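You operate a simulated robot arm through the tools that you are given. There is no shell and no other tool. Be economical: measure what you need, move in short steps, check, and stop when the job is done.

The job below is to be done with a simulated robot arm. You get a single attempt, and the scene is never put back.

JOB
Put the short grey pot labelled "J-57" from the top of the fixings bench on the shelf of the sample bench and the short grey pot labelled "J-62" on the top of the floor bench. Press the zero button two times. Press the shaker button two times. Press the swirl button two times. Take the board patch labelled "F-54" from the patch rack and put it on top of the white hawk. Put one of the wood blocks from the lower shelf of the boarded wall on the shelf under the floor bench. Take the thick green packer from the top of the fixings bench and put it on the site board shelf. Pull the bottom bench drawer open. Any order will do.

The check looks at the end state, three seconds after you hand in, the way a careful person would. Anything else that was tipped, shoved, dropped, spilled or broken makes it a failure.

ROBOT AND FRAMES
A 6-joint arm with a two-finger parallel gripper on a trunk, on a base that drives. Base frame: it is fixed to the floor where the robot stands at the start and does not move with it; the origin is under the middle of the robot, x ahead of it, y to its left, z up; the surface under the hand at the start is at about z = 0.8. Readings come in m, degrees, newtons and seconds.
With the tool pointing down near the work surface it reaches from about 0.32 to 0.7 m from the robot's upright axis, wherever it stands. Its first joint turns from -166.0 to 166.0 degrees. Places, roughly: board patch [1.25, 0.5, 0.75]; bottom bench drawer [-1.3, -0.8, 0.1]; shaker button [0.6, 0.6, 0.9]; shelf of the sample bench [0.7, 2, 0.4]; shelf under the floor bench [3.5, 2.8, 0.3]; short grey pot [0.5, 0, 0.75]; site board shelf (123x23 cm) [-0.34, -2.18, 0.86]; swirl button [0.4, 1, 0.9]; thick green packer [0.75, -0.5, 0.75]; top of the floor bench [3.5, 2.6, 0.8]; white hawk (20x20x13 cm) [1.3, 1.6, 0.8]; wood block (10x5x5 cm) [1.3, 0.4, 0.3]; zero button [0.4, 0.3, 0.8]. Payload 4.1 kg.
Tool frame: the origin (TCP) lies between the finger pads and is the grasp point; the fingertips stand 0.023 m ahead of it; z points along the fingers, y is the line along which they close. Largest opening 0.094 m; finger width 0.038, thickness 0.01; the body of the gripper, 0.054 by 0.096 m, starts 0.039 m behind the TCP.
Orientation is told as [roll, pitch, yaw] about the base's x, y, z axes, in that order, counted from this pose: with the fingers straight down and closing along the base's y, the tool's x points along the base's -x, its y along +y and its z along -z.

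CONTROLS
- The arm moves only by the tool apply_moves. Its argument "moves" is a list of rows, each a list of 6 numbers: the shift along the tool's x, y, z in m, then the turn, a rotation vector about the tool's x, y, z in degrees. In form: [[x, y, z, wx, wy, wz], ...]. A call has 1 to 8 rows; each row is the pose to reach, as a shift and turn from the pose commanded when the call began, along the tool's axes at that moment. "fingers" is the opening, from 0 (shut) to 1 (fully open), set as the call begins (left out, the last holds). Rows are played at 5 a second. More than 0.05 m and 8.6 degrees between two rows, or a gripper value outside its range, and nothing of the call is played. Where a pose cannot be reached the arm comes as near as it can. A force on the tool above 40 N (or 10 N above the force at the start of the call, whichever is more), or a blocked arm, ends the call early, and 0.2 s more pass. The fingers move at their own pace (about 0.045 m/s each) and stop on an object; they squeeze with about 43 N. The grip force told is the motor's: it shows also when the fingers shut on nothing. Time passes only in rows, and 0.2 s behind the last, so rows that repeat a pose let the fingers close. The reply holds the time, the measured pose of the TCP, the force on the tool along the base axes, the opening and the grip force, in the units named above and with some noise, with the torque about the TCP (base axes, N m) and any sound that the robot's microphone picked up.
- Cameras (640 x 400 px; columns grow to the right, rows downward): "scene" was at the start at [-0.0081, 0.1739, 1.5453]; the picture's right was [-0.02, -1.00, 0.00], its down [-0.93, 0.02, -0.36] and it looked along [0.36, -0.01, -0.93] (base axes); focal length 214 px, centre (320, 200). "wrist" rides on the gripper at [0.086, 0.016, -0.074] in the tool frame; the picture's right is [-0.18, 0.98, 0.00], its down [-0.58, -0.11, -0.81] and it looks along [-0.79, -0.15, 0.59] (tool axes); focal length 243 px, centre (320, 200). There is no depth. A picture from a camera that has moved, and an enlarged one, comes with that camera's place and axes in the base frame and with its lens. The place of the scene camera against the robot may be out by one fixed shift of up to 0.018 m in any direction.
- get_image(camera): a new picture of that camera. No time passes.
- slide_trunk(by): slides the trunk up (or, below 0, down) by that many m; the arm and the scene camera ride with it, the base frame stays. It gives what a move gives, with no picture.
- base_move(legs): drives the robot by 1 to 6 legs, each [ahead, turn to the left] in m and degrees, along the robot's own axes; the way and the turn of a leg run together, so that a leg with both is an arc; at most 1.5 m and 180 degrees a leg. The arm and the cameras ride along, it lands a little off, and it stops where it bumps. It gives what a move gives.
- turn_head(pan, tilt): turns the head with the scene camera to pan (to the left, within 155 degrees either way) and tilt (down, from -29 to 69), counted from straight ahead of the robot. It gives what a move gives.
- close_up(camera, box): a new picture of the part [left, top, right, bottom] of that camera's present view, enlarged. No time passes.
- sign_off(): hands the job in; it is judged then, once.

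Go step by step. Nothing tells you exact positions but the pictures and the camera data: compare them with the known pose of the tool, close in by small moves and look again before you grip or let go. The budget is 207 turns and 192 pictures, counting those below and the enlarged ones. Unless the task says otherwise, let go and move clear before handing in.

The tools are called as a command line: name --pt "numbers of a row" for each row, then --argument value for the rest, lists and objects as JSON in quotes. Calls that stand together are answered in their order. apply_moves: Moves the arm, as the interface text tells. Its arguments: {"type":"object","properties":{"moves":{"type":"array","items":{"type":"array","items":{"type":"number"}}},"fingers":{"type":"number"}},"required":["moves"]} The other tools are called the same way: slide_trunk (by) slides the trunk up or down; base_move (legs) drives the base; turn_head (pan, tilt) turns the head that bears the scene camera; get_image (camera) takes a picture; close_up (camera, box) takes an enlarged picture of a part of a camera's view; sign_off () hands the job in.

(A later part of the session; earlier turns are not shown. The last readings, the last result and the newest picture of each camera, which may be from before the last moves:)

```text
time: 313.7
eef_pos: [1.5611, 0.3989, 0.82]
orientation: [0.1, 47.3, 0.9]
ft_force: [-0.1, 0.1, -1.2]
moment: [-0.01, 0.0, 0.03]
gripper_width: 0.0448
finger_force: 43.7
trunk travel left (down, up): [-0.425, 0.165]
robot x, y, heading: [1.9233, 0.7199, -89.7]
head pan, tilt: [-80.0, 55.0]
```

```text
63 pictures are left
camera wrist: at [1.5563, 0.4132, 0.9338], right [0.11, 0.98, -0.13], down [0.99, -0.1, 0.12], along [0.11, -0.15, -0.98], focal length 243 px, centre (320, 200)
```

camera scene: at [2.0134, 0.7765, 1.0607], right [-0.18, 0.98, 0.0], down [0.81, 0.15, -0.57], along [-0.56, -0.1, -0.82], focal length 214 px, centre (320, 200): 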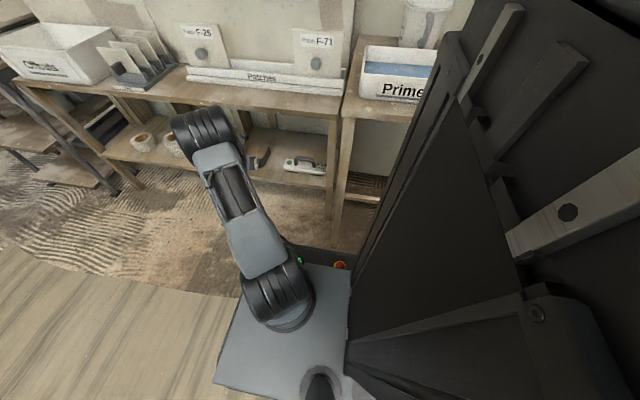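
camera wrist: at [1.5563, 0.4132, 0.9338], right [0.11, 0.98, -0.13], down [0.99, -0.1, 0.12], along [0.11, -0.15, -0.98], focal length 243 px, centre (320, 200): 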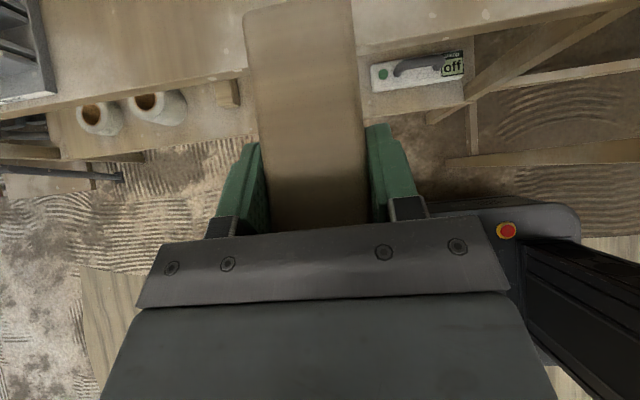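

slide_trunk --by 0.16

apply_moves --pt "0.03 0 -0.027 0 0 0" --pt "0.06 0 -0.054 0 0 0" --pt "0.09 0 -0.081 0 0 0"

base_move --legs '[[0, -40], [-0.6, 0], [0, -156], [1.45, 0], [0, 16]]'

get_image --camera "wrist"

get_image --camera "scene"

```text
time: 315.6
eef_pos: [1.5602, 0.3981, 0.9806]
orientation: [0.1, 47.1, 0.9]
ft_force: [0.2, 0.0, -2.2]
moment: [-0.02, -0.01, -0.03]
gripper_width: 0.0444
finger_force: 43.0
trunk travel left (down, up): [-0.585, 0.005]
robot x, y, heading: [1.9216, 0.7209, -89.7]
head pan, tilt: [-80.0, 55.0]
```

```text
time: 316.4
eef_pos: [1.5595, 0.3989, 1.1021]
orientation: [0.2, 47.2, 0.9]
ft_force: [0.6, 0.5, -0.7]
moment: [0.02, -0.02, -0.02]
gripper_width: 0.0446
finger_force: 43.2
trunk travel left (down, up): [-0.585, 0.005]
robot x, y, heading: [1.9248, 0.7215, -89.3]
head pan, tilt: [-80.0, 55.0]
```

```text
time: 335.7
eef_pos: [3.0316, 2.9054, 1.1016]
orientation: [0.1, 47.3, -178.8]
ft_force: [-0.4, 0.6, -1.6]
moment: [-0.02, 0.03, 0.01]
gripper_width: 0.0448
finger_force: 42.5
trunk travel left (down, up): [-0.585, 0.005]
robot x, y, heading: [2.6694, 2.5821, 90.6]
head pan, tilt: [-80.0, 55.0]
```

```text
62 pictures are left
camera wrist: at [3.0361, 2.8875, 1.2146], right [-0.1, -0.99, -0.13], down [-0.99, 0.09, 0.12], along [-0.11, 0.15, -0.98], focal length 243 px, centre (320, 200)
```

wrist: 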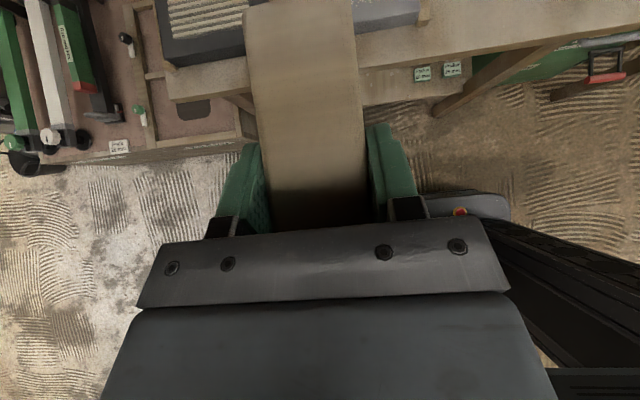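

```text
61 pictures are left
camera scene: at [2.5708, 2.5404, 1.6208], right [0.19, -0.98, 0.0], down [-0.8, -0.16, -0.57], along [0.56, 0.11, -0.82], focal length 214 px, centre (320, 200)
```

scene: 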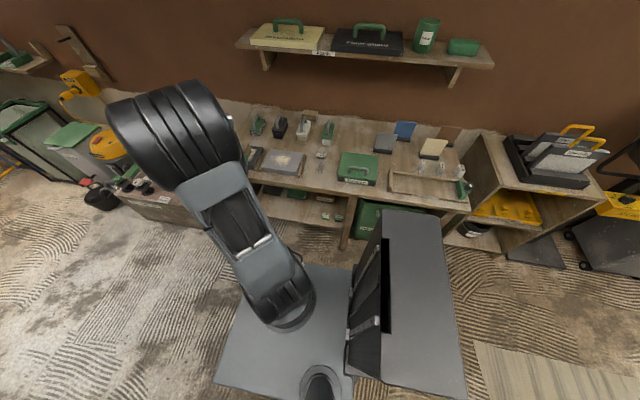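

Holding the block in front of the floor bench; I lower the trunk to shelf height.

slide_trunk --by -0.4

slide_trunk --by -0.15

get_image --camera "wrist"

get_image --camera "scene"

```text
time: 339.5
eef_pos: [3.0307, 2.9038, 0.701]
orientation: [0.1, 47.2, -178.8]
ft_force: [0.4, -0.1, -1.1]
moment: [0.02, 0.03, 0.02]
gripper_width: 0.0446
finger_force: 43.7
trunk travel left (down, up): [-0.185, 0.405]
robot x, y, heading: [2.6664, 2.5817, 90.7]
head pan, tilt: [-80.0, 55.0]
```

```text
time: 341.3
eef_pos: [3.032, 2.905, 0.5512]
orientation: [0.1, 47.2, -178.6]
ft_force: [-0.3, 0.0, -1.9]
moment: [0.0, 0.02, 0.0]
gripper_width: 0.0445
finger_force: 42.9
trunk travel left (down, up): [-0.035, 0.555]
robot x, y, heading: [2.6682, 2.5789, 91.0]
head pan, tilt: [-80.0, 55.0]
```

```text
60 pictures are left
camera wrist: at [3.0362, 2.8874, 0.6646], right [-0.1, -0.99, -0.13], down [-0.99, 0.09, 0.12], along [-0.11, 0.15, -0.98], focal length 243 px, centre (320, 200)
```

wrist: 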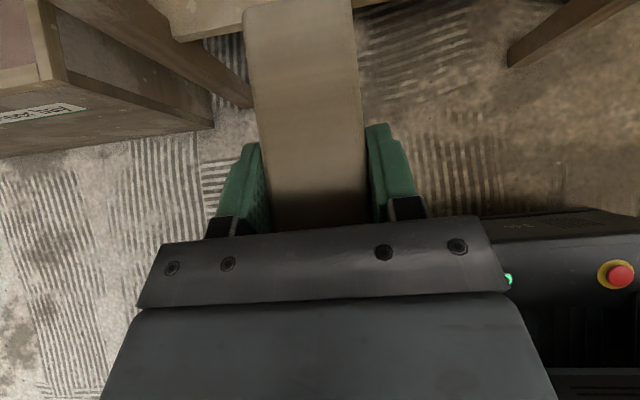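

```text
59 pictures are left
camera scene: at [2.571, 2.5403, 1.0708], right [0.19, -0.98, 0.0], down [-0.8, -0.16, -0.57], along [0.56, 0.11, -0.82], focal length 214 px, centre (320, 200)
```

scene: 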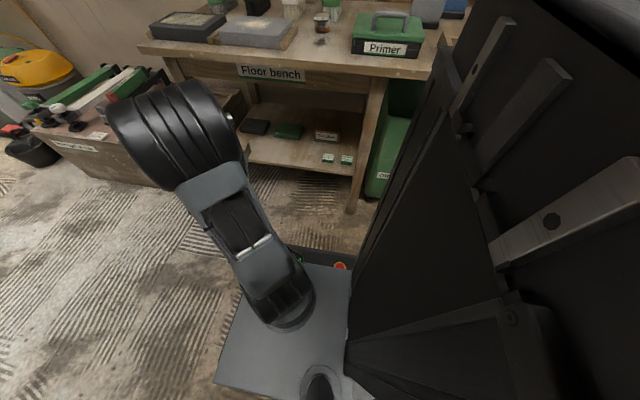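

apply_moves --pt "-0.034 0.01 0.032 0 0 0" --pt "-0.068 0.025 0.064 0 0 0" --pt "-0.1 0.04 0.092 0 0 0" --pt "-0.066 0.045 0.128 0 0 0" --pt "-0.034 0.045 0.165 0 0 0" --pt "-0.0 0.045 0.201 0 0 0"

get_image --camera "wrist"

get_image --camera "scene"

```text
time: 342.7
eef_pos: [3.1792, 2.8629, 0.4132]
orientation: [0.1, 47.2, -178.7]
ft_force: [0.3, 0.4, -1.1]
moment: [-0.01, 0.04, -0.01]
gripper_width: 0.0449
finger_force: 43.0
trunk travel left (down, up): [-0.035, 0.555]
robot x, y, heading: [2.6692, 2.5815, 90.7]
head pan, tilt: [-80.0, 55.0]
```

```text
58 pictures are left
camera wrist: at [3.1843, 2.845, 0.5284], right [-0.1, -0.99, -0.13], down [-0.99, 0.09, 0.12], along [-0.11, 0.15, -0.98], focal length 243 px, centre (320, 200)
```

wrist: 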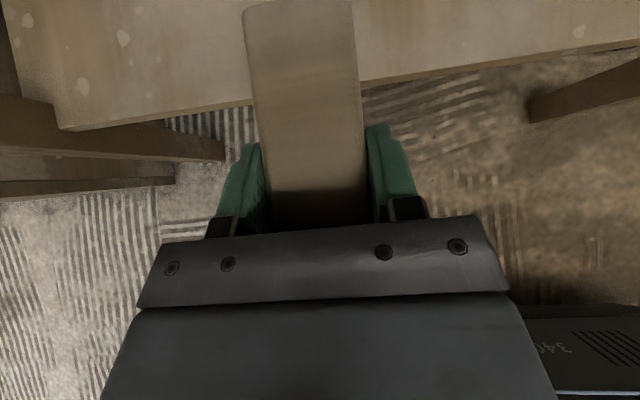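

```text
57 pictures are left
camera scene: at [2.5709, 2.5403, 1.0708], right [0.19, -0.98, 0.0], down [-0.8, -0.16, -0.57], along [0.56, 0.11, -0.82], focal length 214 px, centre (320, 200)
```

scene: 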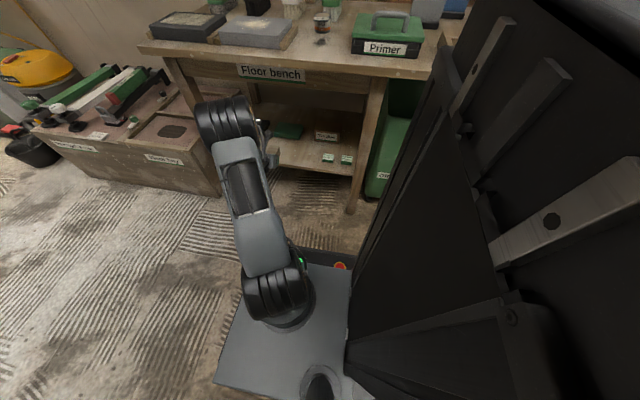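

apply_moves --pt "0.03 0.0 0.033 0 0 0" --pt "0.06 0.0 0.066 0 0 0" --pt "0.09 0 0.098 0 0 0" --pt "0.105 0 0.114 0 0 0"

get_image --camera "wrist"

```text
time: 343.7
eef_pos: [3.3348, 2.8647, 0.4145]
orientation: [0.1, 47.2, -178.7]
ft_force: [0.2, 0.1, 0.0]
moment: [0.0, 0.0, -0.03]
gripper_width: 0.0444
finger_force: 43.3
trunk travel left (down, up): [-0.035, 0.555]
robot x, y, heading: [2.6719, 2.578, 90.8]
head pan, tilt: [-80.0, 55.0]
```

```text
56 pictures are left
camera wrist: at [3.3395, 2.8474, 0.5279], right [-0.1, -0.99, -0.13], down [-0.99, 0.09, 0.12], along [-0.11, 0.14, -0.98], focal length 243 px, centre (320, 200)
```

wrist: 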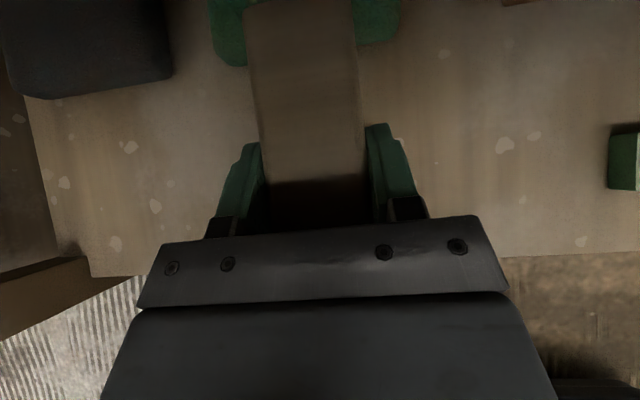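

apply_moves --pt "-0.03 0.0 0.016 0 0 0" --pt "-0.058 0.0 0.033 0 0 0"

apply_moves --pt "-0.0037 0 0.0034 0 0 0" --pt "-0.0073 0 0.0068 0 0 0"

apply_moves --pt "-0.0018 0 0.0017 0 0 0" --pt "-0.0037 0 0.0034 0 0 0"

```text
time: 344.3
eef_pos: [3.3212, 2.8657, 0.3493]
orientation: [0.0, 47.3, -178.7]
ft_force: [-0.7, -0.3, -1.3]
moment: [-0.01, 0.04, 0.02]
gripper_width: 0.0445
finger_force: 42.5
trunk travel left (down, up): [-0.035, 0.555]
robot x, y, heading: [2.6698, 2.5742, 90.7]
head pan, tilt: [-80.0, 55.0]
```

```text
time: 345.0
eef_pos: [3.3246, 2.8676, 0.3473]
orientation: [-0.2, 48.2, -179.0]
ft_force: [2.1, 0.9, 12.8]
moment: [-0.15, 0.27, -0.04]
gripper_width: 0.0445
finger_force: 43.1
trunk travel left (down, up): [-0.035, 0.555]
robot x, y, heading: [2.6672, 2.5756, 90.8]
head pan, tilt: [-80.0, 55.0]
stopped in row 2: the force on the tool passed its limit at 41 N (the readings are from after the stop); the commanded pose is now the measured one
```

```text
time: 345.6
eef_pos: [3.3263, 2.868, 0.3478]
orientation: [-0.2, 48.6, -178.8]
ft_force: [2.2, 1.3, 11.4]
moment: [-0.03, 0.28, 0.0]
gripper_width: 0.0445
finger_force: 43.3
trunk travel left (down, up): [-0.035, 0.555]
robot x, y, heading: [2.67, 2.5798, 90.8]
head pan, tilt: [-80.0, 55.0]
stopped in row 2: the force on the tool passed its limit at 42 N (the readings are from after the stop); the commanded pose is now the measured one
```

The block touches the shelf. I release it and back out.

apply_moves --pt "0.0008 0 -0.0007 0 0 0" --pt "0.0008 0 -0.0007 0 0 0" --pt "0.0008 0 -0.0007 0 0 0" --pt "0.0008 0 -0.0007 0 0 0" --fingers 0.85

apply_moves --pt "0.003 0 -0.03 0 0 0" --pt "0.003 0 -0.07 0 0 0" --pt "-0.01 0 -0.11 0 0 0" --pt "-0.04 0 -0.14 0 0 0" --pt "-0.075 0 -0.17 0 0 0" --pt "-0.11 0 -0.195 0 0 0"

get_image --camera "wrist"

close_up --camera "scene" --box '[220, 90, 400, 203]'

```text
time: 346.6
eef_pos: [3.3244, 2.8668, 0.3485]
orientation: [-0.1, 48.6, -178.9]
ft_force: [-6.7, 8.1, 20.3]
moment: [-0.56, 0.09, -0.41]
gripper_width: 0.0758
finger_force: 0.0
trunk travel left (down, up): [-0.035, 0.555]
robot x, y, heading: [2.6719, 2.5846, 91.2]
head pan, tilt: [-80.0, 55.0]
```

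```text
time: 348.0
eef_pos: [3.1047, 2.8622, 0.3936]
orientation: [-0.2, 48.3, -178.9]
ft_force: [0.1, -0.6, 0.0]
moment: [-0.01, 0.0, 0.03]
gripper_width: 0.0797
finger_force: 0.1
trunk travel left (down, up): [-0.035, 0.555]
robot x, y, heading: [2.6711, 2.5816, 91.2]
head pan, tilt: [-80.0, 55.0]
```

```text
55 pictures are left
camera wrist: at [3.1081, 2.8451, 0.5063], right [-0.1, -0.99, -0.14], down [-0.99, 0.09, 0.1], along [-0.09, 0.15, -0.98], focal length 243 px, centre (320, 200)
```

wrist: 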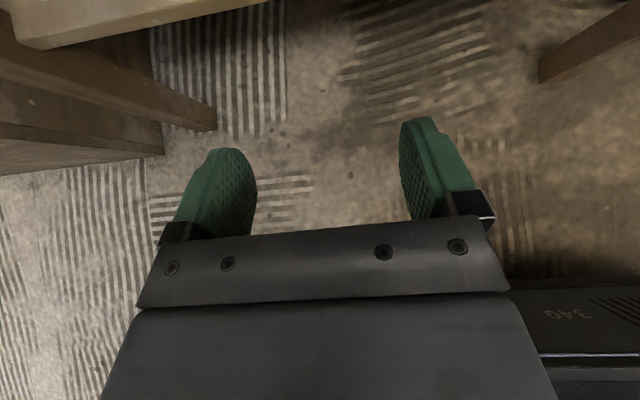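

```text
3.54 times, centred on (310, 146) of scene
camera zoom: at [2.571, 2.5401, 1.0708], right [0.19, -0.98, 0.0], down [-0.8, -0.16, -0.57], along [0.56, 0.11, -0.82], focal length 759 px, centre (355, 389)
```

zoom: 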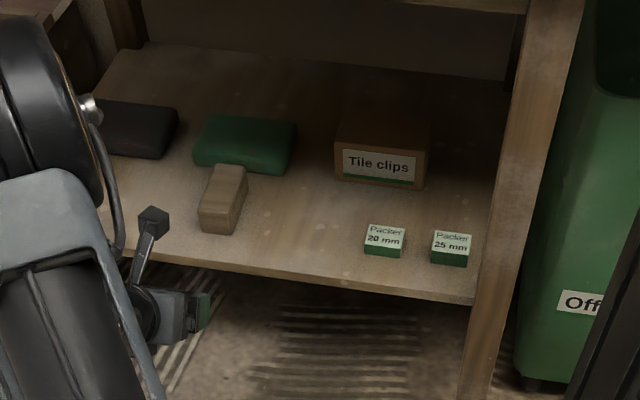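

The block rests on the floor bench shelf. I raise the trunk and drive back through the passage toward the fixings bench for the green packer.

apply_moves --pt "-0.034 0 -0.03 0 0 0" --pt "-0.05 0 -0.045 0 0 0"

slide_trunk --by 0.4

slide_trunk --by 0.15

apply_moves --pt "0.03 0 -0.027 0 0 0" --pt "0.06 0 -0.054 0 0 0" --pt "0.09 0 -0.081 0 0 0"

base_move --legs '[[0, -16], [-0.6, 0], [0, 44], [1.28, 0], [0, 61]]'

turn_head --pan 0 --tilt 30

get_image --camera "scene"

```text
time: 348.6
eef_pos: [3.0396, 2.862, 0.3854]
orientation: [-0.1, 48.2, -179.0]
ft_force: [-0.5, -0.6, 0.1]
moment: [0.02, 0.0, -0.05]
gripper_width: 0.0799
finger_force: 0.0
trunk travel left (down, up): [-0.035, 0.555]
robot x, y, heading: [2.6718, 2.5819, 91.0]
head pan, tilt: [-80.0, 55.0]
```

```text
time: 352.5
eef_pos: [3.0402, 2.8623, 0.7868]
orientation: [-0.1, 48.3, -178.8]
ft_force: [0.0, -0.1, 0.1]
moment: [0.0, -0.01, 0.02]
gripper_width: 0.08
finger_force: 0.1
trunk travel left (down, up): [-0.435, 0.155]
robot x, y, heading: [2.671, 2.5824, 91.0]
head pan, tilt: [-80.0, 55.0]
```

```text
time: 354.2
eef_pos: [3.0401, 2.862, 0.9352]
orientation: [-0.1, 48.4, -178.8]
ft_force: [-0.2, 0.1, 0.0]
moment: [-0.03, 0.02, -0.01]
gripper_width: 0.08
finger_force: 0.1
trunk travel left (down, up): [-0.585, 0.005]
robot x, y, heading: [2.6687, 2.5832, 90.9]
head pan, tilt: [-80.0, 55.0]
```

```text
time: 355.0
eef_pos: [3.0383, 2.8626, 1.0575]
orientation: [0.0, 48.4, -178.7]
ft_force: [0.1, 1.0, -0.5]
moment: [0.05, -0.01, 0.01]
gripper_width: 0.08
finger_force: 0.0
trunk travel left (down, up): [-0.585, 0.005]
robot x, y, heading: [2.6658, 2.577, 91.1]
head pan, tilt: [-80.0, 55.0]
```

```text
time: 370.1
eef_pos: [1.6271, 3.5039, 1.0569]
orientation: [0.0, 48.3, -90.1]
ft_force: [0.3, -1.0, -0.1]
moment: [-0.02, 0.01, -0.03]
gripper_width: 0.0799
finger_force: 0.1
trunk travel left (down, up): [-0.585, 0.005]
robot x, y, heading: [1.9022, 3.128, 179.7]
head pan, tilt: [-80.0, 55.0]
```

```text
time: 371.6
eef_pos: [1.6271, 3.5021, 1.0568]
orientation: [-0.1, 48.3, -90.2]
ft_force: [0.2, -0.1, -0.4]
moment: [-0.01, -0.02, -0.01]
gripper_width: 0.08
finger_force: 0.0
trunk travel left (down, up): [-0.585, 0.005]
robot x, y, heading: [1.9039, 3.1272, 179.7]
head pan, tilt: [0.0, 30.0]
```

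```text
53 pictures are left
camera scene: at [1.8649, 2.9698, 1.6568], right [0.01, 1.0, 0.0], down [0.5, 0.0, -0.87], along [-0.87, 0.01, -0.5], focal length 214 px, centre (320, 200)
```

scene: 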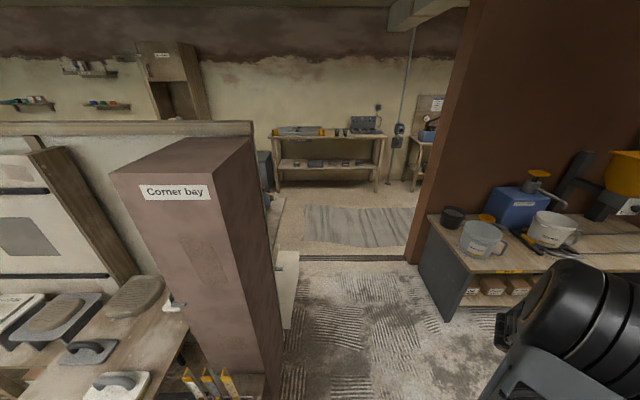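

The way is clear. I drive through at y≈3.13 and turn to face along the aisle again.

base_move --legs '[[1.2, 0], [1.05, 0], [0, -88]]'

base_move --legs '[[-1.3, 0], [-1.3, 0]]'

```text
time: 386.4
eef_pos: [0.0251, 3.4268, 1.0572]
orientation: [-0.1, 48.3, -178.0]
ft_force: [0.9, 0.0, 0.0]
moment: [-0.03, -0.01, 0.01]
gripper_width: 0.0798
finger_force: 0.0
trunk travel left (down, up): [-0.585, 0.005]
robot x, y, heading: [-0.3415, 3.1414, 92.0]
head pan, tilt: [0.0, 30.0]
```

```text
time: 399.0
eef_pos: [0.126, 0.8507, 1.0565]
orientation: [-0.1, 48.3, -176.0]
ft_force: [0.9, -0.7, -0.1]
moment: [0.02, 0.04, -0.02]
gripper_width: 0.0799
finger_force: 0.2
trunk travel left (down, up): [-0.585, 0.005]
robot x, y, heading: [-0.2291, 0.5482, 93.6]
head pan, tilt: [0.0, 30.0]
```

base_move --legs '[[0, 7.4], [-1.18, 0], [0, -11]]'

turn_head --pan -90 --tilt 40

get_image --camera "scene"

get_image --camera "wrist"

```text
time: 406.4
eef_pos: [0.3735, -0.3347, 1.057]
orientation: [0.0, 48.4, -179.7]
ft_force: [1.2, 0.5, 0.0]
moment: [0.01, 0.0, -0.01]
gripper_width: 0.0799
finger_force: 0.1
trunk travel left (down, up): [-0.585, 0.005]
robot x, y, heading: [0.0013, -0.6105, 90.1]
head pan, tilt: [0.0, 30.0]
```

```text
time: 408.0
eef_pos: [0.3735, -0.3355, 1.057]
orientation: [-0.1, 48.3, -179.8]
ft_force: [1.4, 0.1, -0.2]
moment: [0.0, 0.0, -0.03]
gripper_width: 0.0798
finger_force: 0.1
trunk travel left (down, up): [-0.585, 0.005]
robot x, y, heading: [-0.0003, -0.612, 90.0]
head pan, tilt: [-90.0, 40.0]
```

```text
52 pictures are left
camera scene: at [-0.0848, -0.6622, 1.6415], right [0.0, -1.0, 0.0], down [-0.64, 0.0, -0.77], along [0.77, 0.0, -0.64], focal length 214 px, centre (320, 200)
```

scene: 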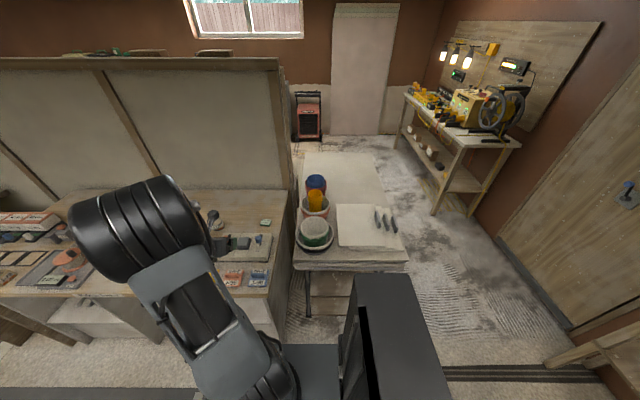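

```text
51 pictures are left
camera wrist: at [0.3759, -0.3529, 1.1706], right [-0.12, -0.98, -0.14], down [-0.99, 0.1, 0.1], along [-0.09, 0.15, -0.98], focal length 243 px, centre (320, 200)
```

wrist: 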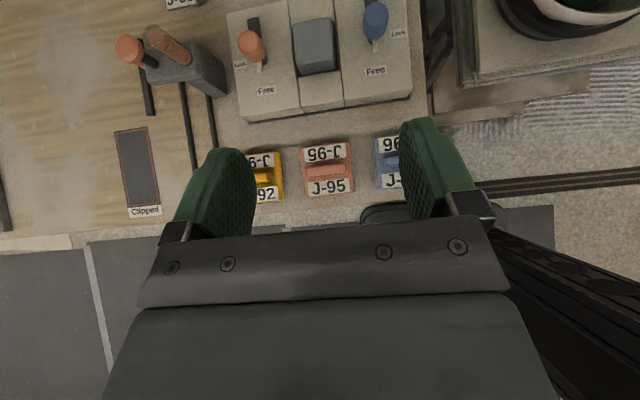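

apply_moves --pt "0.03 0.005 0.034 0 0 0" --pt "0.06 0.01 0.068 0 0 0" --pt "0.09 0.015 0.102 0 0 0" --pt "0.12 0.02 0.136 0 0 0" --pt "0.15 0.025 0.17 0 0 0" --pt "0.175 0.03 0.2 0 0 0"

get_image --camera "wrist"

```text
time: 409.4
eef_pos: [0.6401, -0.3644, 1.0552]
orientation: [-0.2, 48.3, -179.8]
ft_force: [1.1, 0.2, -0.8]
moment: [0.0, 0.01, 0.02]
gripper_width: 0.08
finger_force: 0.0
trunk travel left (down, up): [-0.585, 0.005]
robot x, y, heading: [-0.0002, -0.608, 90.2]
head pan, tilt: [-90.0, 40.0]
```

```text
50 pictures are left
camera wrist: at [0.6427, -0.3819, 1.1684], right [-0.12, -0.98, -0.14], down [-0.99, 0.1, 0.1], along [-0.09, 0.15, -0.98], focal length 243 px, centre (320, 200)
```

wrist: 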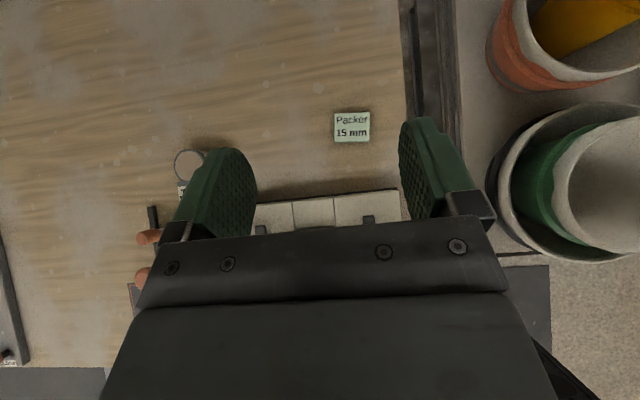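

The packer ("15 mm", green) is at about (0.707, -0.385). Being thin, it needs a steeper tool; I reduce the tilt to about 20° and move above it.

apply_moves --pt "-0.012 0.005 0.033 0 -7 0" --pt "-0.024 0.01 0.066 0 -14 0" --pt "-0.036 0.015 0.1 0 -21 0" --pt "-0.049 0.02 0.133 0 -28 0" --fingers 1

get_image --camera "wrist"

close_up --camera "scene" --box '[180, 180, 340, 280]'

```text
time: 410.4
eef_pos: [0.6894, -0.3882, 0.9299]
orientation: [-0.1, 20.2, -179.6]
ft_force: [0.6, 0.6, -0.3]
moment: [0.0, -0.04, 0.01]
gripper_width: 0.0941
finger_force: 0.1
out of reach, approached as far as the arm can: row 4
trunk travel left (down, up): [-0.585, 0.005]
robot x, y, heading: [-0.0027, -0.6101, 90.1]
head pan, tilt: [-90.0, 40.0]
```

```text
49 pictures are left
camera wrist: at [0.745, -0.4052, 1.0293], right [-0.17, -0.98, -0.07], down [-0.82, 0.1, 0.56], along [-0.54, 0.15, -0.83], focal length 243 px, centre (320, 200)
```

wrist: 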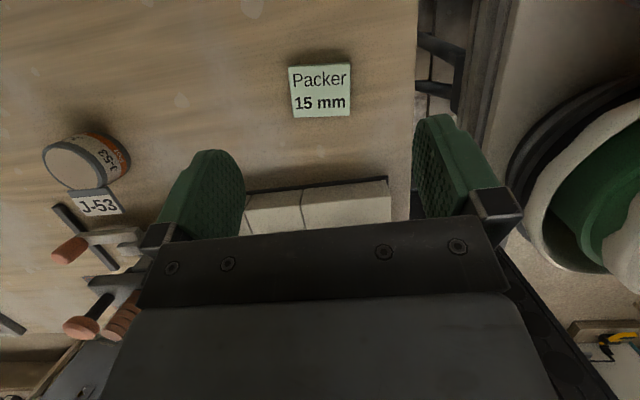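

```text
4.00 times, centred on (260, 230) of scene
camera zoom: at [-0.0853, -0.6626, 1.6415], right [0.0, -1.0, 0.0], down [-0.64, 0.0, -0.77], along [0.77, 0.0, -0.64], focal length 858 px, centre (560, 80)
```

zoom: 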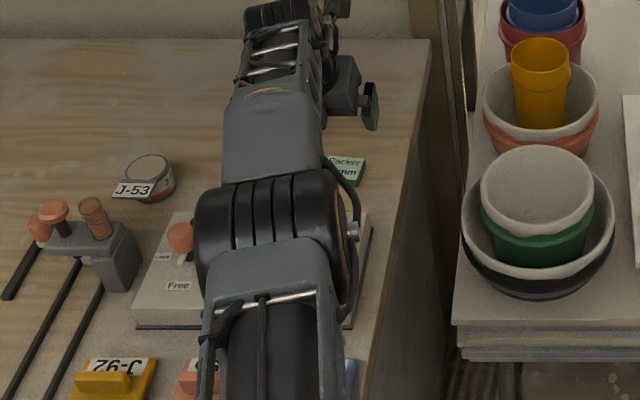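

apply_moves --pt "-0.001 -0.002 0.02 0 5 0" --pt "-0.003 -0.004 0.045 0 10 0"

get_image --camera "wrist"

```text
time: 411.0
eef_pos: [0.7015, -0.3823, 0.8849]
orientation: [-0.1, 30.3, -179.6]
ft_force: [0.3, -0.4, 0.1]
moment: [-0.01, -0.05, 0.02]
gripper_width: 0.0941
finger_force: 0.0
trunk travel left (down, up): [-0.585, 0.005]
robot x, y, heading: [-0.0011, -0.609, 90.2]
head pan, tilt: [-90.0, 40.0]
```

```text
47 pictures are left
camera wrist: at [0.7403, -0.4002, 0.9939], right [-0.15, -0.98, -0.09], down [-0.91, 0.1, 0.4], along [-0.39, 0.15, -0.91], focal length 243 px, centre (320, 200)
```

wrist: 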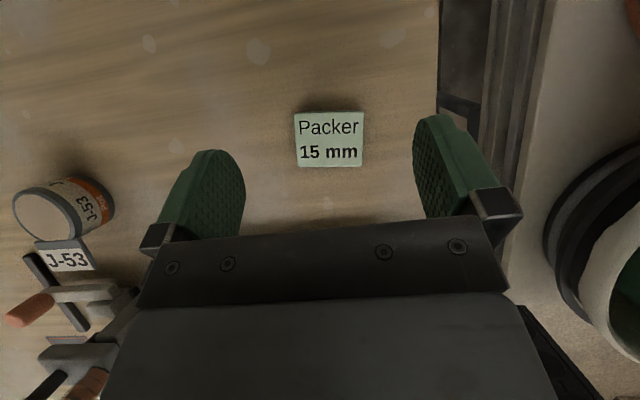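

apply_moves --pt "-0.008 0.001 0.02 0 0 0" --pt "-0.014 0.002 0.036 0 0 0" --pt "-0.0185 0.002 0.047 0 0 0"

get_image --camera "wrist"

```text
time: 411.8
eef_pos: [0.7013, -0.3854, 0.8451]
orientation: [-0.1, 30.2, -179.7]
ft_force: [0.3, -1.1, 0.1]
moment: [0.01, -0.01, -0.02]
gripper_width: 0.0938
finger_force: 0.1
out of reach, approached as far as the arm can: row 2, 3
trunk travel left (down, up): [-0.585, 0.005]
robot x, y, heading: [0.0007, -0.6131, 90.0]
head pan, tilt: [-90.0, 40.0]
```

```text
46 pictures are left
camera wrist: at [0.7393, -0.4037, 0.9524], right [-0.15, -0.98, -0.09], down [-0.91, 0.1, 0.4], along [-0.39, 0.15, -0.91], focal length 243 px, centre (320, 200)
```

wrist: 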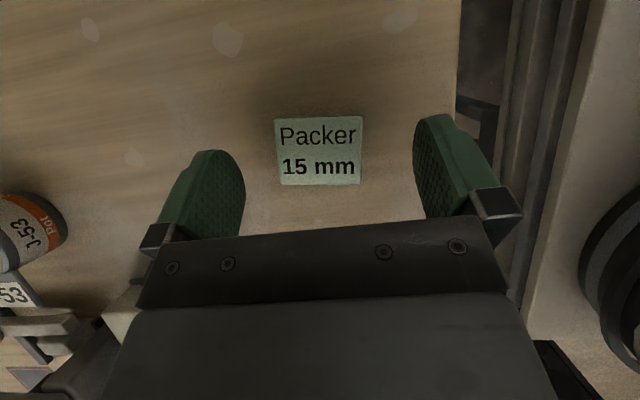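

Reach is limited with the trunk this high. I raise the hand relative to the arm, lower the trunk by the same amount, and try again.

apply_moves --pt "0.02 0 -0.035 0 0 0" --pt "0.04 0 -0.075 0 0 0" --pt "0.06 0 -0.115 0 0 0" --pt "0.075 0 -0.15 0 0 0"

slide_trunk --by -0.13

get_image --camera "wrist"

```text
time: 412.8
eef_pos: [0.6896, -0.3876, 1.0137]
orientation: [-0.2, 30.2, -179.8]
ft_force: [0.2, 0.3, 0.6]
moment: [0.0, 0.01, -0.02]
gripper_width: 0.0941
finger_force: 0.1
trunk travel left (down, up): [-0.585, 0.005]
robot x, y, heading: [-0.0023, -0.6123, 90.1]
head pan, tilt: [-90.0, 40.0]
```

```text
time: 414.4
eef_pos: [0.6905, -0.3859, 0.883]
orientation: [-0.1, 30.3, -179.6]
ft_force: [-0.3, -0.2, -0.2]
moment: [0.02, -0.02, 0.0]
gripper_width: 0.0944
finger_force: 0.0
trunk travel left (down, up): [-0.455, 0.135]
robot x, y, heading: [0.0011, -0.6112, 90.3]
head pan, tilt: [-90.0, 40.0]
```

```text
45 pictures are left
camera wrist: at [0.7284, -0.4042, 0.9905], right [-0.15, -0.98, -0.09], down [-0.91, 0.1, 0.4], along [-0.39, 0.15, -0.91], focal length 243 px, centre (320, 200)
```

wrist: 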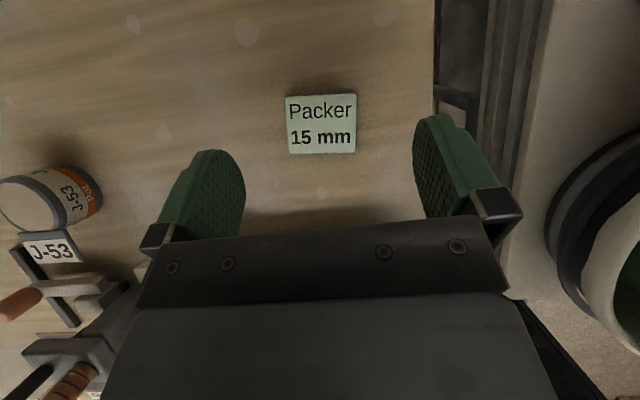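

apply_moves --pt "-0.003 -0.001 0.025 0 0 0" --pt "-0.0075 -0.0025 0.0535 0 0 0"

get_image --camera "wrist"

```text
time: 415.0
eef_pos: [0.7106, -0.3845, 0.8317]
orientation: [-0.1, 30.3, -179.6]
ft_force: [1.2, 0.7, 0.5]
moment: [0.0, 0.03, -0.01]
gripper_width: 0.094
finger_force: 0.1
trunk travel left (down, up): [-0.455, 0.135]
robot x, y, heading: [0.0035, -0.6078, 90.0]
head pan, tilt: [-90.0, 40.0]
```

```text
44 pictures are left
camera wrist: at [0.7493, -0.4012, 0.9396], right [-0.15, -0.98, -0.09], down [-0.91, 0.1, 0.4], along [-0.39, 0.15, -0.91], focal length 243 px, centre (320, 200)
```

wrist: 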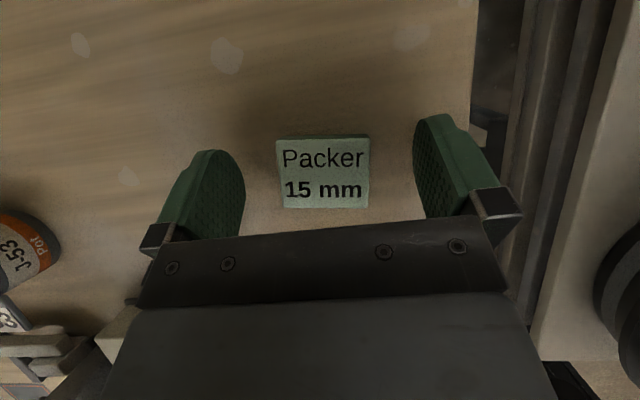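

apply_moves --pt "-0.0005 0 0.001 0 0 0" --pt "-0.0005 0 0.001 0 0 0" --pt "-0.0005 0 0.001 0 0 0" --pt "-0.0005 0 0.001 0 0 0" --fingers 0

apply_moves --pt "0.005 0 -0.0086 0 0 0" --pt "0.015 0 -0.026 0 0 0" --pt "0.025 0 -0.043 0 0 0"

get_image --camera "wrist"

```text
time: 416.0
eef_pos: [0.7121, -0.3839, 0.8314]
orientation: [-0.2, 30.3, -179.7]
ft_force: [0.0, 1.0, -0.4]
moment: [0.02, 0.0, -0.03]
gripper_width: 0.0484
finger_force: 42.7
trunk travel left (down, up): [-0.455, 0.135]
robot x, y, heading: [-0.0017, -0.6133, 90.2]
head pan, tilt: [-90.0, 40.0]
```

```text
time: 416.8
eef_pos: [0.7103, -0.384, 0.88]
orientation: [-0.1, 30.4, -179.8]
ft_force: [0.6, -0.1, 0.2]
moment: [-0.01, 0.02, -0.01]
gripper_width: 0.0486
finger_force: 43.3
trunk travel left (down, up): [-0.455, 0.135]
robot x, y, heading: [0.002, -0.6077, 90.2]
head pan, tilt: [-90.0, 40.0]
```

```text
43 pictures are left
camera wrist: at [0.7488, -0.4016, 0.9886], right [-0.15, -0.98, -0.09], down [-0.91, 0.1, 0.4], along [-0.39, 0.15, -0.91], focal length 243 px, centre (320, 200)
```

wrist: 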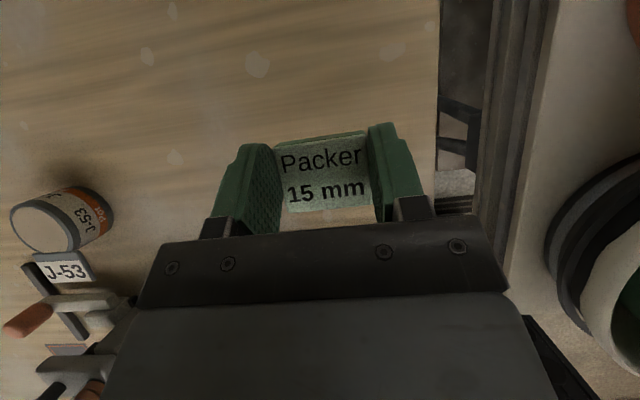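

The packer is held. I lift and retract it, then swing the arm around to the robot's front for the site board shelf.

apply_moves --pt "0.025 0 -0.043 0 0 0" --pt "0.05 0 -0.086 0 0 0" --pt "0.075 0 -0.129 0 0 0" --pt "0.1 0 -0.172 0 0 0" --pt "0.08 0 -0.2 0 0 0" --pt "0.045 0 -0.222 0 0 0" --pt "0.01 0 -0.244 0 0 0" --pt "-0.025 0 -0.266 0 0 0"

apply_moves --pt "-0.035 0 -0.02 0 0 0" --pt "-0.07 0 -0.041 0 0 0" --pt "-0.105 0 -0.062 0 0 0" --pt "-0.14 0 -0.082 0 0 0" --pt "-0.165 0 -0.097 0 0 0"

get_image --camera "wrist"

```text
time: 418.6
eef_pos: [0.6603, -0.3646, 1.1242]
orientation: [-0.1, 30.2, -179.7]
ft_force: [0.1, 0.0, 0.5]
moment: [0.03, 0.0, 0.02]
gripper_width: 0.0487
finger_force: 42.9
out of reach, approached as far as the arm can: row 3, 4, 6, 7, 8
trunk travel left (down, up): [-0.455, 0.135]
robot x, y, heading: [0.0021, -0.6108, 89.9]
head pan, tilt: [-90.0, 40.0]
```

```text
time: 419.8
eef_pos: [0.6205, -0.3312, 1.1799]
orientation: [0.1, 30.2, -179.6]
ft_force: [0.8, -1.3, -1.2]
moment: [0.0, -0.01, 0.01]
gripper_width: 0.0483
finger_force: 43.1
out of reach, approached as far as the arm can: row 1, 2, 3, 4, 5
trunk travel left (down, up): [-0.455, 0.135]
robot x, y, heading: [-0.0001, -0.6113, 90.2]
head pan, tilt: [-90.0, 40.0]
```

```text
42 pictures are left
camera wrist: at [0.6576, -0.3493, 1.2875], right [-0.15, -0.98, -0.09], down [-0.91, 0.1, 0.41], along [-0.39, 0.15, -0.91], focal length 243 px, centre (320, 200)
```

wrist: 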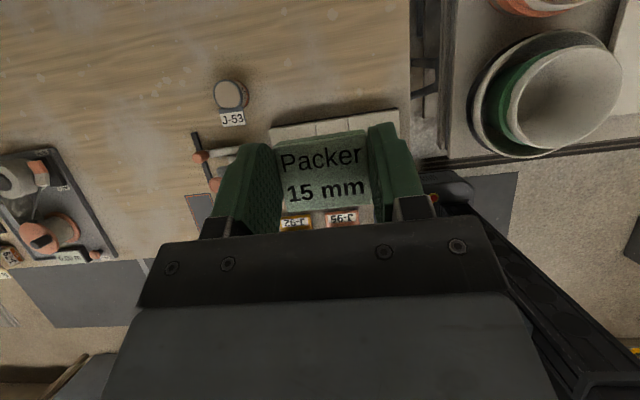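

apply_moves --pt "-0.025 0.005 0.03 0 0 0" --pt "-0.065 0.015 0.02 0 0 0" --pt "-0.11 0.025 0.003 0 0 0" --pt "-0.155 0.035 -0.015 0 0 0" --pt "-0.2 0.045 -0.033 0 0 0" --pt "-0.2475 0.05 -0.045 0 0 0"

```text
time: 421.2
eef_pos: [0.6259, -0.324, 1.1637]
orientation: [-0.1, 30.2, -179.8]
ft_force: [-0.2, -0.5, 0.1]
moment: [0.02, 0.0, 0.01]
gripper_width: 0.0484
finger_force: 43.1
out of reach, approached as far as the arm can: row 1, 2, 3, 4, 5, 6
trunk travel left (down, up): [-0.455, 0.135]
robot x, y, heading: [0.0017, -0.6099, 89.8]
head pan, tilt: [-90.0, 40.0]
```

apply_moves --pt "-0.02 0 0.035 0 0 0" --pt "-0.04 0 0.07 0 0 0" --pt "-0.06 0 0.105 0 0 0"

```text
time: 422.0
eef_pos: [0.666, -0.3094, 1.0553]
orientation: [-0.1, 30.3, -179.7]
ft_force: [-1.3, -0.1, 0.0]
moment: [0.01, 0.0, -0.03]
gripper_width: 0.0484
finger_force: 42.8
out of reach, approached as far as the arm can: row 1, 2, 3
trunk travel left (down, up): [-0.455, 0.135]
robot x, y, heading: [-0.0002, -0.6115, 90.1]
head pan, tilt: [-90.0, 40.0]
```

apply_moves --pt "-0.04 0 -0.01 0 0 0" --pt "-0.075 0.01 -0.03 0 0 0" --pt "-0.11 0.02 -0.05 0 0 0" --pt "-0.15 0.03 -0.07 0 0 0"

```text
time: 423.0
eef_pos: [0.6492, -0.2854, 1.0704]
orientation: [-0.1, 30.2, -179.7]
ft_force: [-0.6, 0.0, -0.4]
moment: [-0.01, 0.01, -0.03]
gripper_width: 0.0486
finger_force: 43.5
out of reach, approached as far as the arm can: row 1, 2, 3, 4
trunk travel left (down, up): [-0.455, 0.135]
robot x, y, heading: [-0.003, -0.6098, 90.0]
head pan, tilt: [-90.0, 40.0]
```

get_image --camera "scene"

```text
41 pictures are left
camera scene: at [-0.0844, -0.6622, 1.5115], right [0.0, -1.0, 0.0], down [-0.64, 0.0, -0.77], along [0.77, 0.0, -0.64], focal length 214 px, centre (320, 200)
```

scene: 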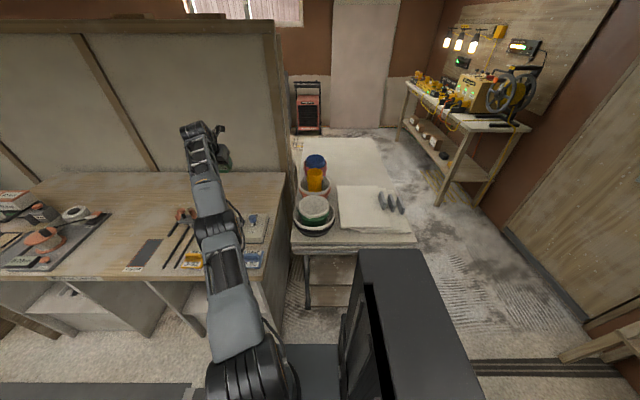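

The arm is stretched straight. I try to unlock the elbow by increasing the tool tilt while moving down and in.

apply_moves --pt "-0.025 0.01 0.02 0 8 0" --pt "-0.05 0.02 0.03 0 16 0" --pt "-0.08 0.03 0.03 0 24 0" --pt "-0.11 0.03 0.02 0 24 0"

```text
time: 424.2
eef_pos: [0.6019, -0.296, 1.0817]
orientation: [-11.7, 63.4, 170.5]
ft_force: [-1.6, -0.9, 0.1]
moment: [0.01, -0.03, 0.05]
gripper_width: 0.0484
finger_force: 43.5
out of reach, approached as far as the arm can: row 1, 2
trunk travel left (down, up): [-0.455, 0.135]
robot x, y, heading: [-0.0006, -0.6136, 90.0]
head pan, tilt: [-90.0, 40.0]
stopped in row 4: the arm was blocked; the commanded pose is now the measured one
```

apply_moves --pt "-0.018 0 -0.036 0 0 0" --pt "-0.036 0 -0.072 0 0 0" --pt "-0.054 0 -0.108 0 0 0" --pt "-0.072 0 -0.144 0 0 0" --pt "-0.09 0 -0.179 0 0 0"

get_image --camera "wrist"

```text
time: 425.4
eef_pos: [0.4038, -0.2977, 1.075]
orientation: [-11.4, 62.9, 170.7]
ft_force: [0.3, -0.8, -0.4]
moment: [0.02, -0.02, -0.01]
gripper_width: 0.0483
finger_force: 43.1
trunk travel left (down, up): [-0.455, 0.135]
robot x, y, heading: [0.001, -0.6089, 90.2]
head pan, tilt: [-90.0, 40.0]
```

```text
40 pictures are left
camera wrist: at [0.3773, -0.3258, 1.1834], right [-0.07, -0.97, -0.25], down [-0.98, 0.11, -0.15], along [0.17, 0.24, -0.96], focal length 243 px, centre (320, 200)
```

wrist: 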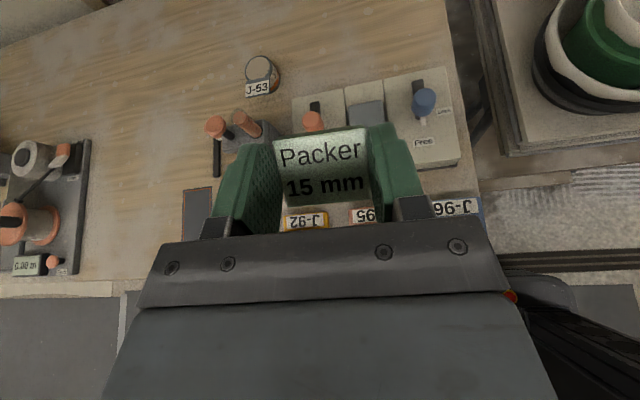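

apply_moves --pt "0 0 0 0 -8.2 0" --pt "0 0 0 0 -16.4 0" --pt "0 0 0 0 -24.6 0" --pt "0 0 0 0 -32.6 0"

apply_moves --pt "0 0 0 -4.9 0 -1.9"

```text
time: 426.4
eef_pos: [0.404, -0.298, 1.076]
orientation: [-6.0, 30.6, 178.0]
ft_force: [-0.2, 0.9, 0.3]
moment: [0.03, 0.01, -0.01]
gripper_width: 0.0483
finger_force: 43.1
trunk travel left (down, up): [-0.455, 0.135]
robot x, y, heading: [0.001, -0.6143, 90.0]
head pan, tilt: [-90.0, 40.0]
```

```text
time: 426.8
eef_pos: [0.4043, -0.2969, 1.0764]
orientation: [0.2, 30.8, -179.9]
ft_force: [-0.3, -0.7, 0.2]
moment: [0.01, -0.02, 0.02]
gripper_width: 0.0483
finger_force: 42.8
trunk travel left (down, up): [-0.455, 0.135]
robot x, y, heading: [0.0001, -0.6108, 90.2]
head pan, tilt: [-90.0, 40.0]
```

Back to a clean pose (tilt 30.8°). Now I swing the arm about 91° to the left around the robot's axis.

apply_moves --pt "-0.032 -0.0311 -0.019 2.76 0 -4.64" --pt "-0.0658 -0.0581 -0.0392 5.53 0 -9.28" --pt "-0.1012 -0.0808 -0.0603 8.29 0 -13.92" --pt "-0.1378 -0.0991 -0.0821 11.06 0 -18.55" --pt "-0.1751 -0.1129 -0.1043 13.82 0 -23.19" --pt "-0.2127 -0.1224 -0.1268 16.59 0 -27.83" --pt "-0.2503 -0.1274 -0.1492 19.35 0 -32.47" --pt "-0.2875 -0.1281 -0.1714 22.12 0 -37.11"

apply_moves --pt "-0.0264 -0.0354 -0.0157 3.07 0 -5.15" --pt "-0.0557 -0.0675 -0.0332 6.14 0 -10.31" --pt "-0.088 -0.0958 -0.0524 9.22 0 -15.46" --pt "-0.1224 -0.12 -0.073 12.29 0 -20.62" --pt "-0.1589 -0.1399 -0.0947 15.36 0 -25.77" --pt "-0.197 -0.1552 -0.1174 18.43 0 -30.92" --pt "-0.2361 -0.1659 -0.1407 21.5 0 -36.08" --pt "-0.2762 -0.1716 -0.1646 24.58 0 -41.23"

```text
time: 428.6
eef_pos: [0.0687, -0.169, 1.0776]
orientation: [0.2, 30.7, -136.7]
ft_force: [-0.4, -0.2, 0.7]
moment: [0.0, -0.02, 0.05]
gripper_width: 0.0481
finger_force: 42.4
trunk travel left (down, up): [-0.455, 0.135]
robot x, y, heading: [-0.0004, -0.6094, 90.4]
head pan, tilt: [-90.0, 40.0]
```

```text
time: 430.4
eef_pos: [-0.2828, -0.2667, 1.0755]
orientation: [0.0, 30.8, -88.8]
ft_force: [0.6, 0.0, -1.0]
moment: [-0.05, 0.0, 0.0]
gripper_width: 0.0485
finger_force: 42.4
trunk travel left (down, up): [-0.455, 0.135]
robot x, y, heading: [-0.0006, -0.6106, 90.2]
head pan, tilt: [-90.0, 40.0]
```

base_move --legs '[[0, -25], [-0.55, 0], [0, -103], [0, -103], [0.65, 0]]'

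turn_head --pan 35 --tilt 35

get_image --camera "scene"

```text
time: 446.7
eef_pos: [-0.8056, -1.9633, 1.0766]
orientation: [0.0, 30.7, 41.4]
ft_force: [1.0, 0.4, -0.6]
moment: [-0.02, 0.0, -0.03]
gripper_width: 0.0483
finger_force: 43.0
trunk travel left (down, up): [-0.455, 0.135]
robot x, y, heading: [-0.7244, -1.5225, -139.9]
head pan, tilt: [-90.0, 40.0]
```

```text
time: 448.7
eef_pos: [-0.8063, -1.963, 1.0768]
orientation: [0.0, 30.6, 41.3]
ft_force: [0.0, 0.1, -0.6]
moment: [0.0, -0.02, 0.04]
gripper_width: 0.0485
finger_force: 42.5
trunk travel left (down, up): [-0.455, 0.135]
robot x, y, heading: [-0.7233, -1.5265, -139.9]
head pan, tilt: [35.0, 35.0]
```

```text
39 pictures are left
camera scene: at [-0.5976, -1.6905, 1.519], right [-0.97, 0.26, 0.0], down [0.15, 0.55, -0.82], along [-0.21, -0.79, -0.57], focal length 214 px, centre (320, 200)
```

scene: 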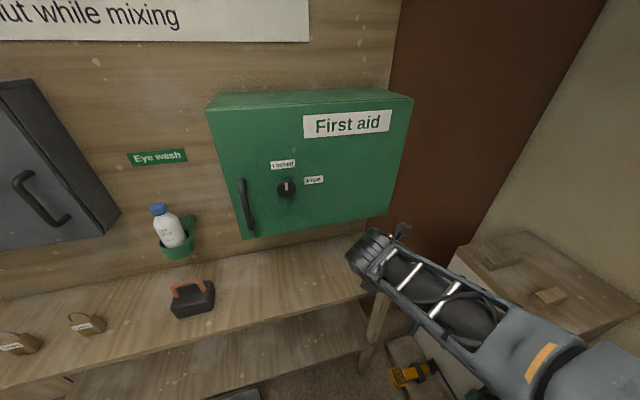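

The shelf has a free stretch around x≈-0.48. I turn to face it squarely.

base_move --legs '[[0, 50]]'

get_image --camera "wrist"

```text
time: 451.4
eef_pos: [-0.4406, -1.8684, 1.0765]
orientation: [-0.1, 30.7, 91.3]
ft_force: [-1.3, 0.0, -0.7]
moment: [0.04, 0.03, -0.01]
gripper_width: 0.0486
finger_force: 43.2
trunk travel left (down, up): [-0.455, 0.135]
robot x, y, heading: [-0.7226, -1.5285, -89.9]
head pan, tilt: [35.0, 35.0]
```

```text
38 pictures are left
camera wrist: at [-0.4552, -1.9068, 1.1839], right [-0.99, 0.13, -0.09], down [0.09, 0.91, 0.4], along [0.14, 0.38, -0.91], focal length 243 px, centre (320, 200)
```

wrist: 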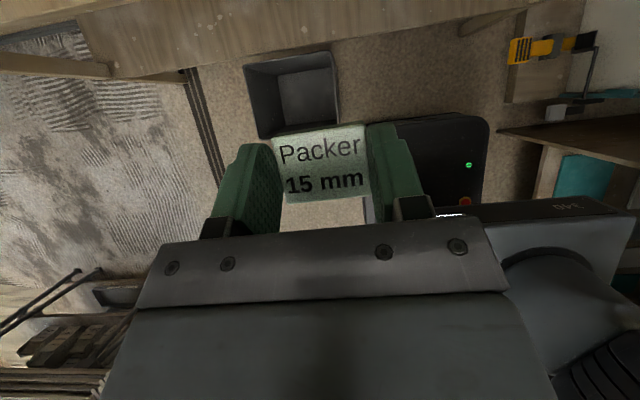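

apply_moves --pt "0.02 0.006 0.04 0 0 0" --pt "0.045 0.012 0.075 0 0 0" --pt "0.072 0.018 0.11 0 0 0" --pt "0.1 0.024 0.145 0 0 0" --pt "0.13 0.03 0.18 0 0 0" --pt "0.157 0.035 0.21 0 0 0"

get_image --camera "wrist"

get_image --camera "scene"

```text
time: 452.8
eef_pos: [-0.4678, -2.1116, 0.974]
orientation: [0.0, 30.6, 91.7]
ft_force: [7.2, -3.3, -2.3]
moment: [0.52, 0.8, 0.46]
gripper_width: 0.0483
finger_force: 43.1
trunk travel left (down, up): [-0.455, 0.135]
robot x, y, heading: [-0.7231, -1.5221, -89.7]
head pan, tilt: [35.0, 35.0]
```

```text
37 pictures are left
camera wrist: at [-0.4823, -2.15, 1.0823], right [-0.99, 0.13, -0.09], down [0.08, 0.91, 0.4], along [0.14, 0.38, -0.91], focal length 243 px, centre (320, 200)
```

wrist: 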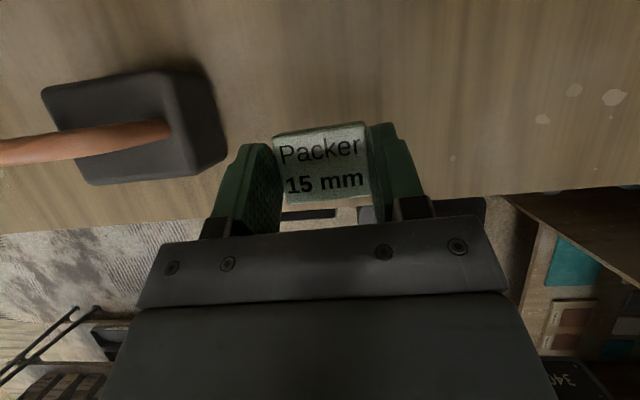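

```text
36 pictures are left
camera scene: at [-0.51, -1.5282, 1.5188], right [-0.82, -0.58, 0.0], down [-0.33, 0.47, -0.82], along [0.47, -0.67, -0.57], focal length 214 px, centre (320, 200)
```

scene: 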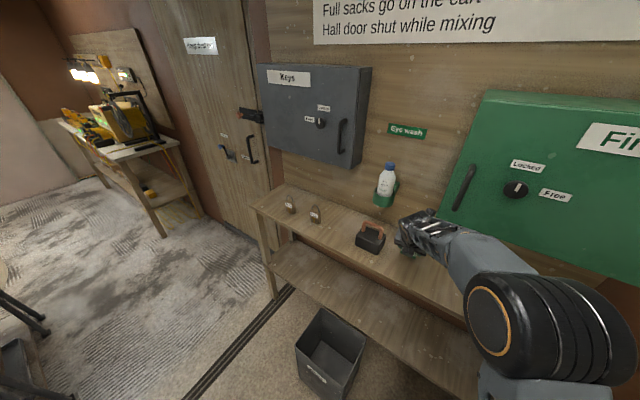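

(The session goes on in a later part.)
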